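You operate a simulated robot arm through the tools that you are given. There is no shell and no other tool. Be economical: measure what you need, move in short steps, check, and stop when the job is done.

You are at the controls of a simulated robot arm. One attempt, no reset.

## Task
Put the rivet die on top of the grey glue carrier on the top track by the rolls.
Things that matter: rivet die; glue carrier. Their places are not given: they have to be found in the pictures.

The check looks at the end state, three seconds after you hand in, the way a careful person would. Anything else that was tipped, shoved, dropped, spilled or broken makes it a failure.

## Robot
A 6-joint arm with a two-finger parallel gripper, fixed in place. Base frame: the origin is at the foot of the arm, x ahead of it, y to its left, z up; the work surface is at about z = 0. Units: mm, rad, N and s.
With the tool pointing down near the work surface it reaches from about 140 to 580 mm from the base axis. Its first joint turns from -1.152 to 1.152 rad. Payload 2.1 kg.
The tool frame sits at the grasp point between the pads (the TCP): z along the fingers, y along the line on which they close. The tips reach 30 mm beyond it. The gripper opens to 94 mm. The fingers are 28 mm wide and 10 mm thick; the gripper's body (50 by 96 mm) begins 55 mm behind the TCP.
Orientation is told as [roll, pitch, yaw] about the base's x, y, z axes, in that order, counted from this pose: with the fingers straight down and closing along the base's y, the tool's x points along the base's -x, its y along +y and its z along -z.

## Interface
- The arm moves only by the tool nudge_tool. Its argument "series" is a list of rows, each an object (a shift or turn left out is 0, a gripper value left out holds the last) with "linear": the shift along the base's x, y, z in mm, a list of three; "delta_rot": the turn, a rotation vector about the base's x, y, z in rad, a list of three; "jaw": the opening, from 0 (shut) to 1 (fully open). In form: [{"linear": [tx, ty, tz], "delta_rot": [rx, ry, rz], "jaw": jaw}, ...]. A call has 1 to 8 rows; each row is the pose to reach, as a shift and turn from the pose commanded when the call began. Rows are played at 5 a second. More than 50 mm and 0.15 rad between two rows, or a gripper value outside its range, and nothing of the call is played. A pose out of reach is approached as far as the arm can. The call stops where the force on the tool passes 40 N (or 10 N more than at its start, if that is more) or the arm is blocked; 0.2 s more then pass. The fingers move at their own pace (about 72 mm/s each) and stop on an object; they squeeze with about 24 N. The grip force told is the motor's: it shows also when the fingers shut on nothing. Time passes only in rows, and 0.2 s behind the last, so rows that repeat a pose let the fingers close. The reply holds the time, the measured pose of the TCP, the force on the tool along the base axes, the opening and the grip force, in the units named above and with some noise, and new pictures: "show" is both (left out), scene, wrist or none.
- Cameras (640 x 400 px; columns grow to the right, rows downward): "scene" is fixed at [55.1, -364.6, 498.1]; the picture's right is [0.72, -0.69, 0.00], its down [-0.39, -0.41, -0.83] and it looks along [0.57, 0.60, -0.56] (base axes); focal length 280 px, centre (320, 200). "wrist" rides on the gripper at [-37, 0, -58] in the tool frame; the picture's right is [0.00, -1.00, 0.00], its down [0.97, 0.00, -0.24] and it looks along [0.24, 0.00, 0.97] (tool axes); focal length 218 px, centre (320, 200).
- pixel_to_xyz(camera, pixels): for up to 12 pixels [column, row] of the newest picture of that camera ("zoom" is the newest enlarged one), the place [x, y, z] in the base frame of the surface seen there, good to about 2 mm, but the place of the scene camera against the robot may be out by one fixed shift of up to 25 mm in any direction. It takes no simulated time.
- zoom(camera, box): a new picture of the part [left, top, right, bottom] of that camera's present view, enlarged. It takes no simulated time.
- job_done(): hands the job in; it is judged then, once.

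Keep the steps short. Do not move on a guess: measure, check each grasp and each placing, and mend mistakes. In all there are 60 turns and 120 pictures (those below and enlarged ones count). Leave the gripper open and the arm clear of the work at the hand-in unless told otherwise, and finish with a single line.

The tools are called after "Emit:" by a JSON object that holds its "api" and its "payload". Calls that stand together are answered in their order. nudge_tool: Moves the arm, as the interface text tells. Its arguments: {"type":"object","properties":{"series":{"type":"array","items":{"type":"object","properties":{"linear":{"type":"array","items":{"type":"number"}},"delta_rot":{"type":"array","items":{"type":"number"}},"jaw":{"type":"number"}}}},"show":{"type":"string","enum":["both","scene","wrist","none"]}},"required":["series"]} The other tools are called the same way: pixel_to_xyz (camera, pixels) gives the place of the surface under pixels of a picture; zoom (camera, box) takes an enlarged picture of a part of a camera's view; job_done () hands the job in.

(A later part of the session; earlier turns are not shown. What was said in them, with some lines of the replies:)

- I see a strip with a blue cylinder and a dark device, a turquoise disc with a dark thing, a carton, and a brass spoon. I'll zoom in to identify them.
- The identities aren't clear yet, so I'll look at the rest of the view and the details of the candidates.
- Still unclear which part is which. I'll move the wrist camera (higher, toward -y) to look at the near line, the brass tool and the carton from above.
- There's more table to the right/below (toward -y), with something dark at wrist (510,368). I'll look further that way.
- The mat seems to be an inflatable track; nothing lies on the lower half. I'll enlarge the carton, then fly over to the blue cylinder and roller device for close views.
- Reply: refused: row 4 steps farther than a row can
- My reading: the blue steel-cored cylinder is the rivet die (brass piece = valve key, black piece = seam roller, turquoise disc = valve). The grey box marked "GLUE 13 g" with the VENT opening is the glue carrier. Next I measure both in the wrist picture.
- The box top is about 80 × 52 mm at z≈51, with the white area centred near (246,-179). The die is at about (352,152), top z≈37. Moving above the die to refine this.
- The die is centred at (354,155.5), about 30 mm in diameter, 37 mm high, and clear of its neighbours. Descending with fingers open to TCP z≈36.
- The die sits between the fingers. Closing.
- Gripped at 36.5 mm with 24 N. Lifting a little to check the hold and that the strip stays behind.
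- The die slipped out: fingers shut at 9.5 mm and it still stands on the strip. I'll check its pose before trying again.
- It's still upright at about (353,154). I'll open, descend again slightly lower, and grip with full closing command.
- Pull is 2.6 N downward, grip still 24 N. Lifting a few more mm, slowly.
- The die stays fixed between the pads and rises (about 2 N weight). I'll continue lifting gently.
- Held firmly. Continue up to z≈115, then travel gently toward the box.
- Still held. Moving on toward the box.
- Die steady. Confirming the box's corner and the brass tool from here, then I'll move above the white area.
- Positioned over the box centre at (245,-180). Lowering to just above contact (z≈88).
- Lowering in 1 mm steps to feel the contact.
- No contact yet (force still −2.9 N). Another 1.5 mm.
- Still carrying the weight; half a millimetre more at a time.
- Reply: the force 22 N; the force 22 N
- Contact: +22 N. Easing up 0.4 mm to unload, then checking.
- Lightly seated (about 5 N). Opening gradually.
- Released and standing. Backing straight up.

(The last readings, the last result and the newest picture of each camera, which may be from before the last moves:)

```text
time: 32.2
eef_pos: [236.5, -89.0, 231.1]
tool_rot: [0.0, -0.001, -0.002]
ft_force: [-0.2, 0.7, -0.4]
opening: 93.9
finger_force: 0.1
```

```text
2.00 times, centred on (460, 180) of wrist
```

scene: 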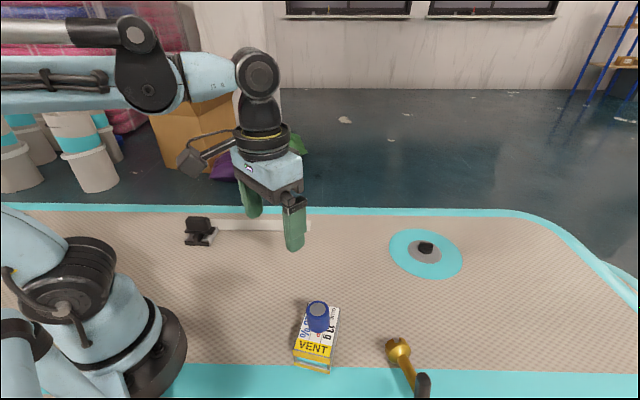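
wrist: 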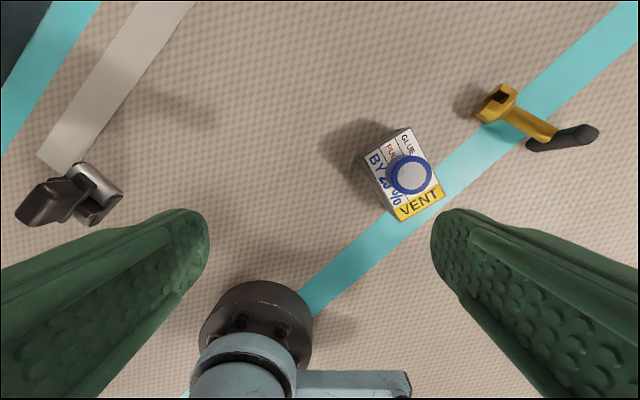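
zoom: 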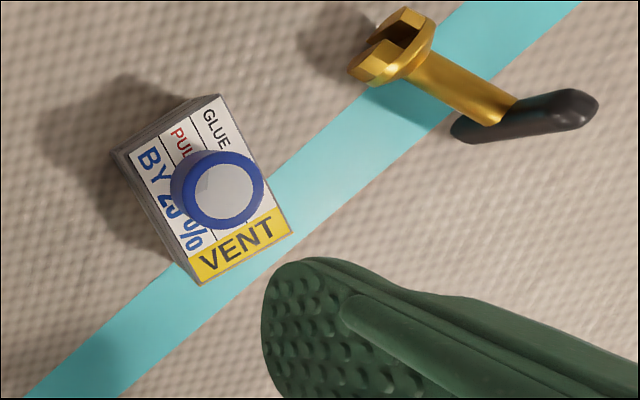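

The die stands upright on the box's white area, clear of the VENT strip. The box, strip, roller and brass tool look undisturbed, and the gripper is open and clear. Handing in.

Emit:
{"api": "job_done", "payload": {}}

```text
The job is handed in.
```

I put the blue cylinder, which I took to be the rivet die, upright on the grey box marked "GLUE 13 g", which I took to be the glue carrier; neither was labelled by those names, and my first grip slipped without tipping the die.
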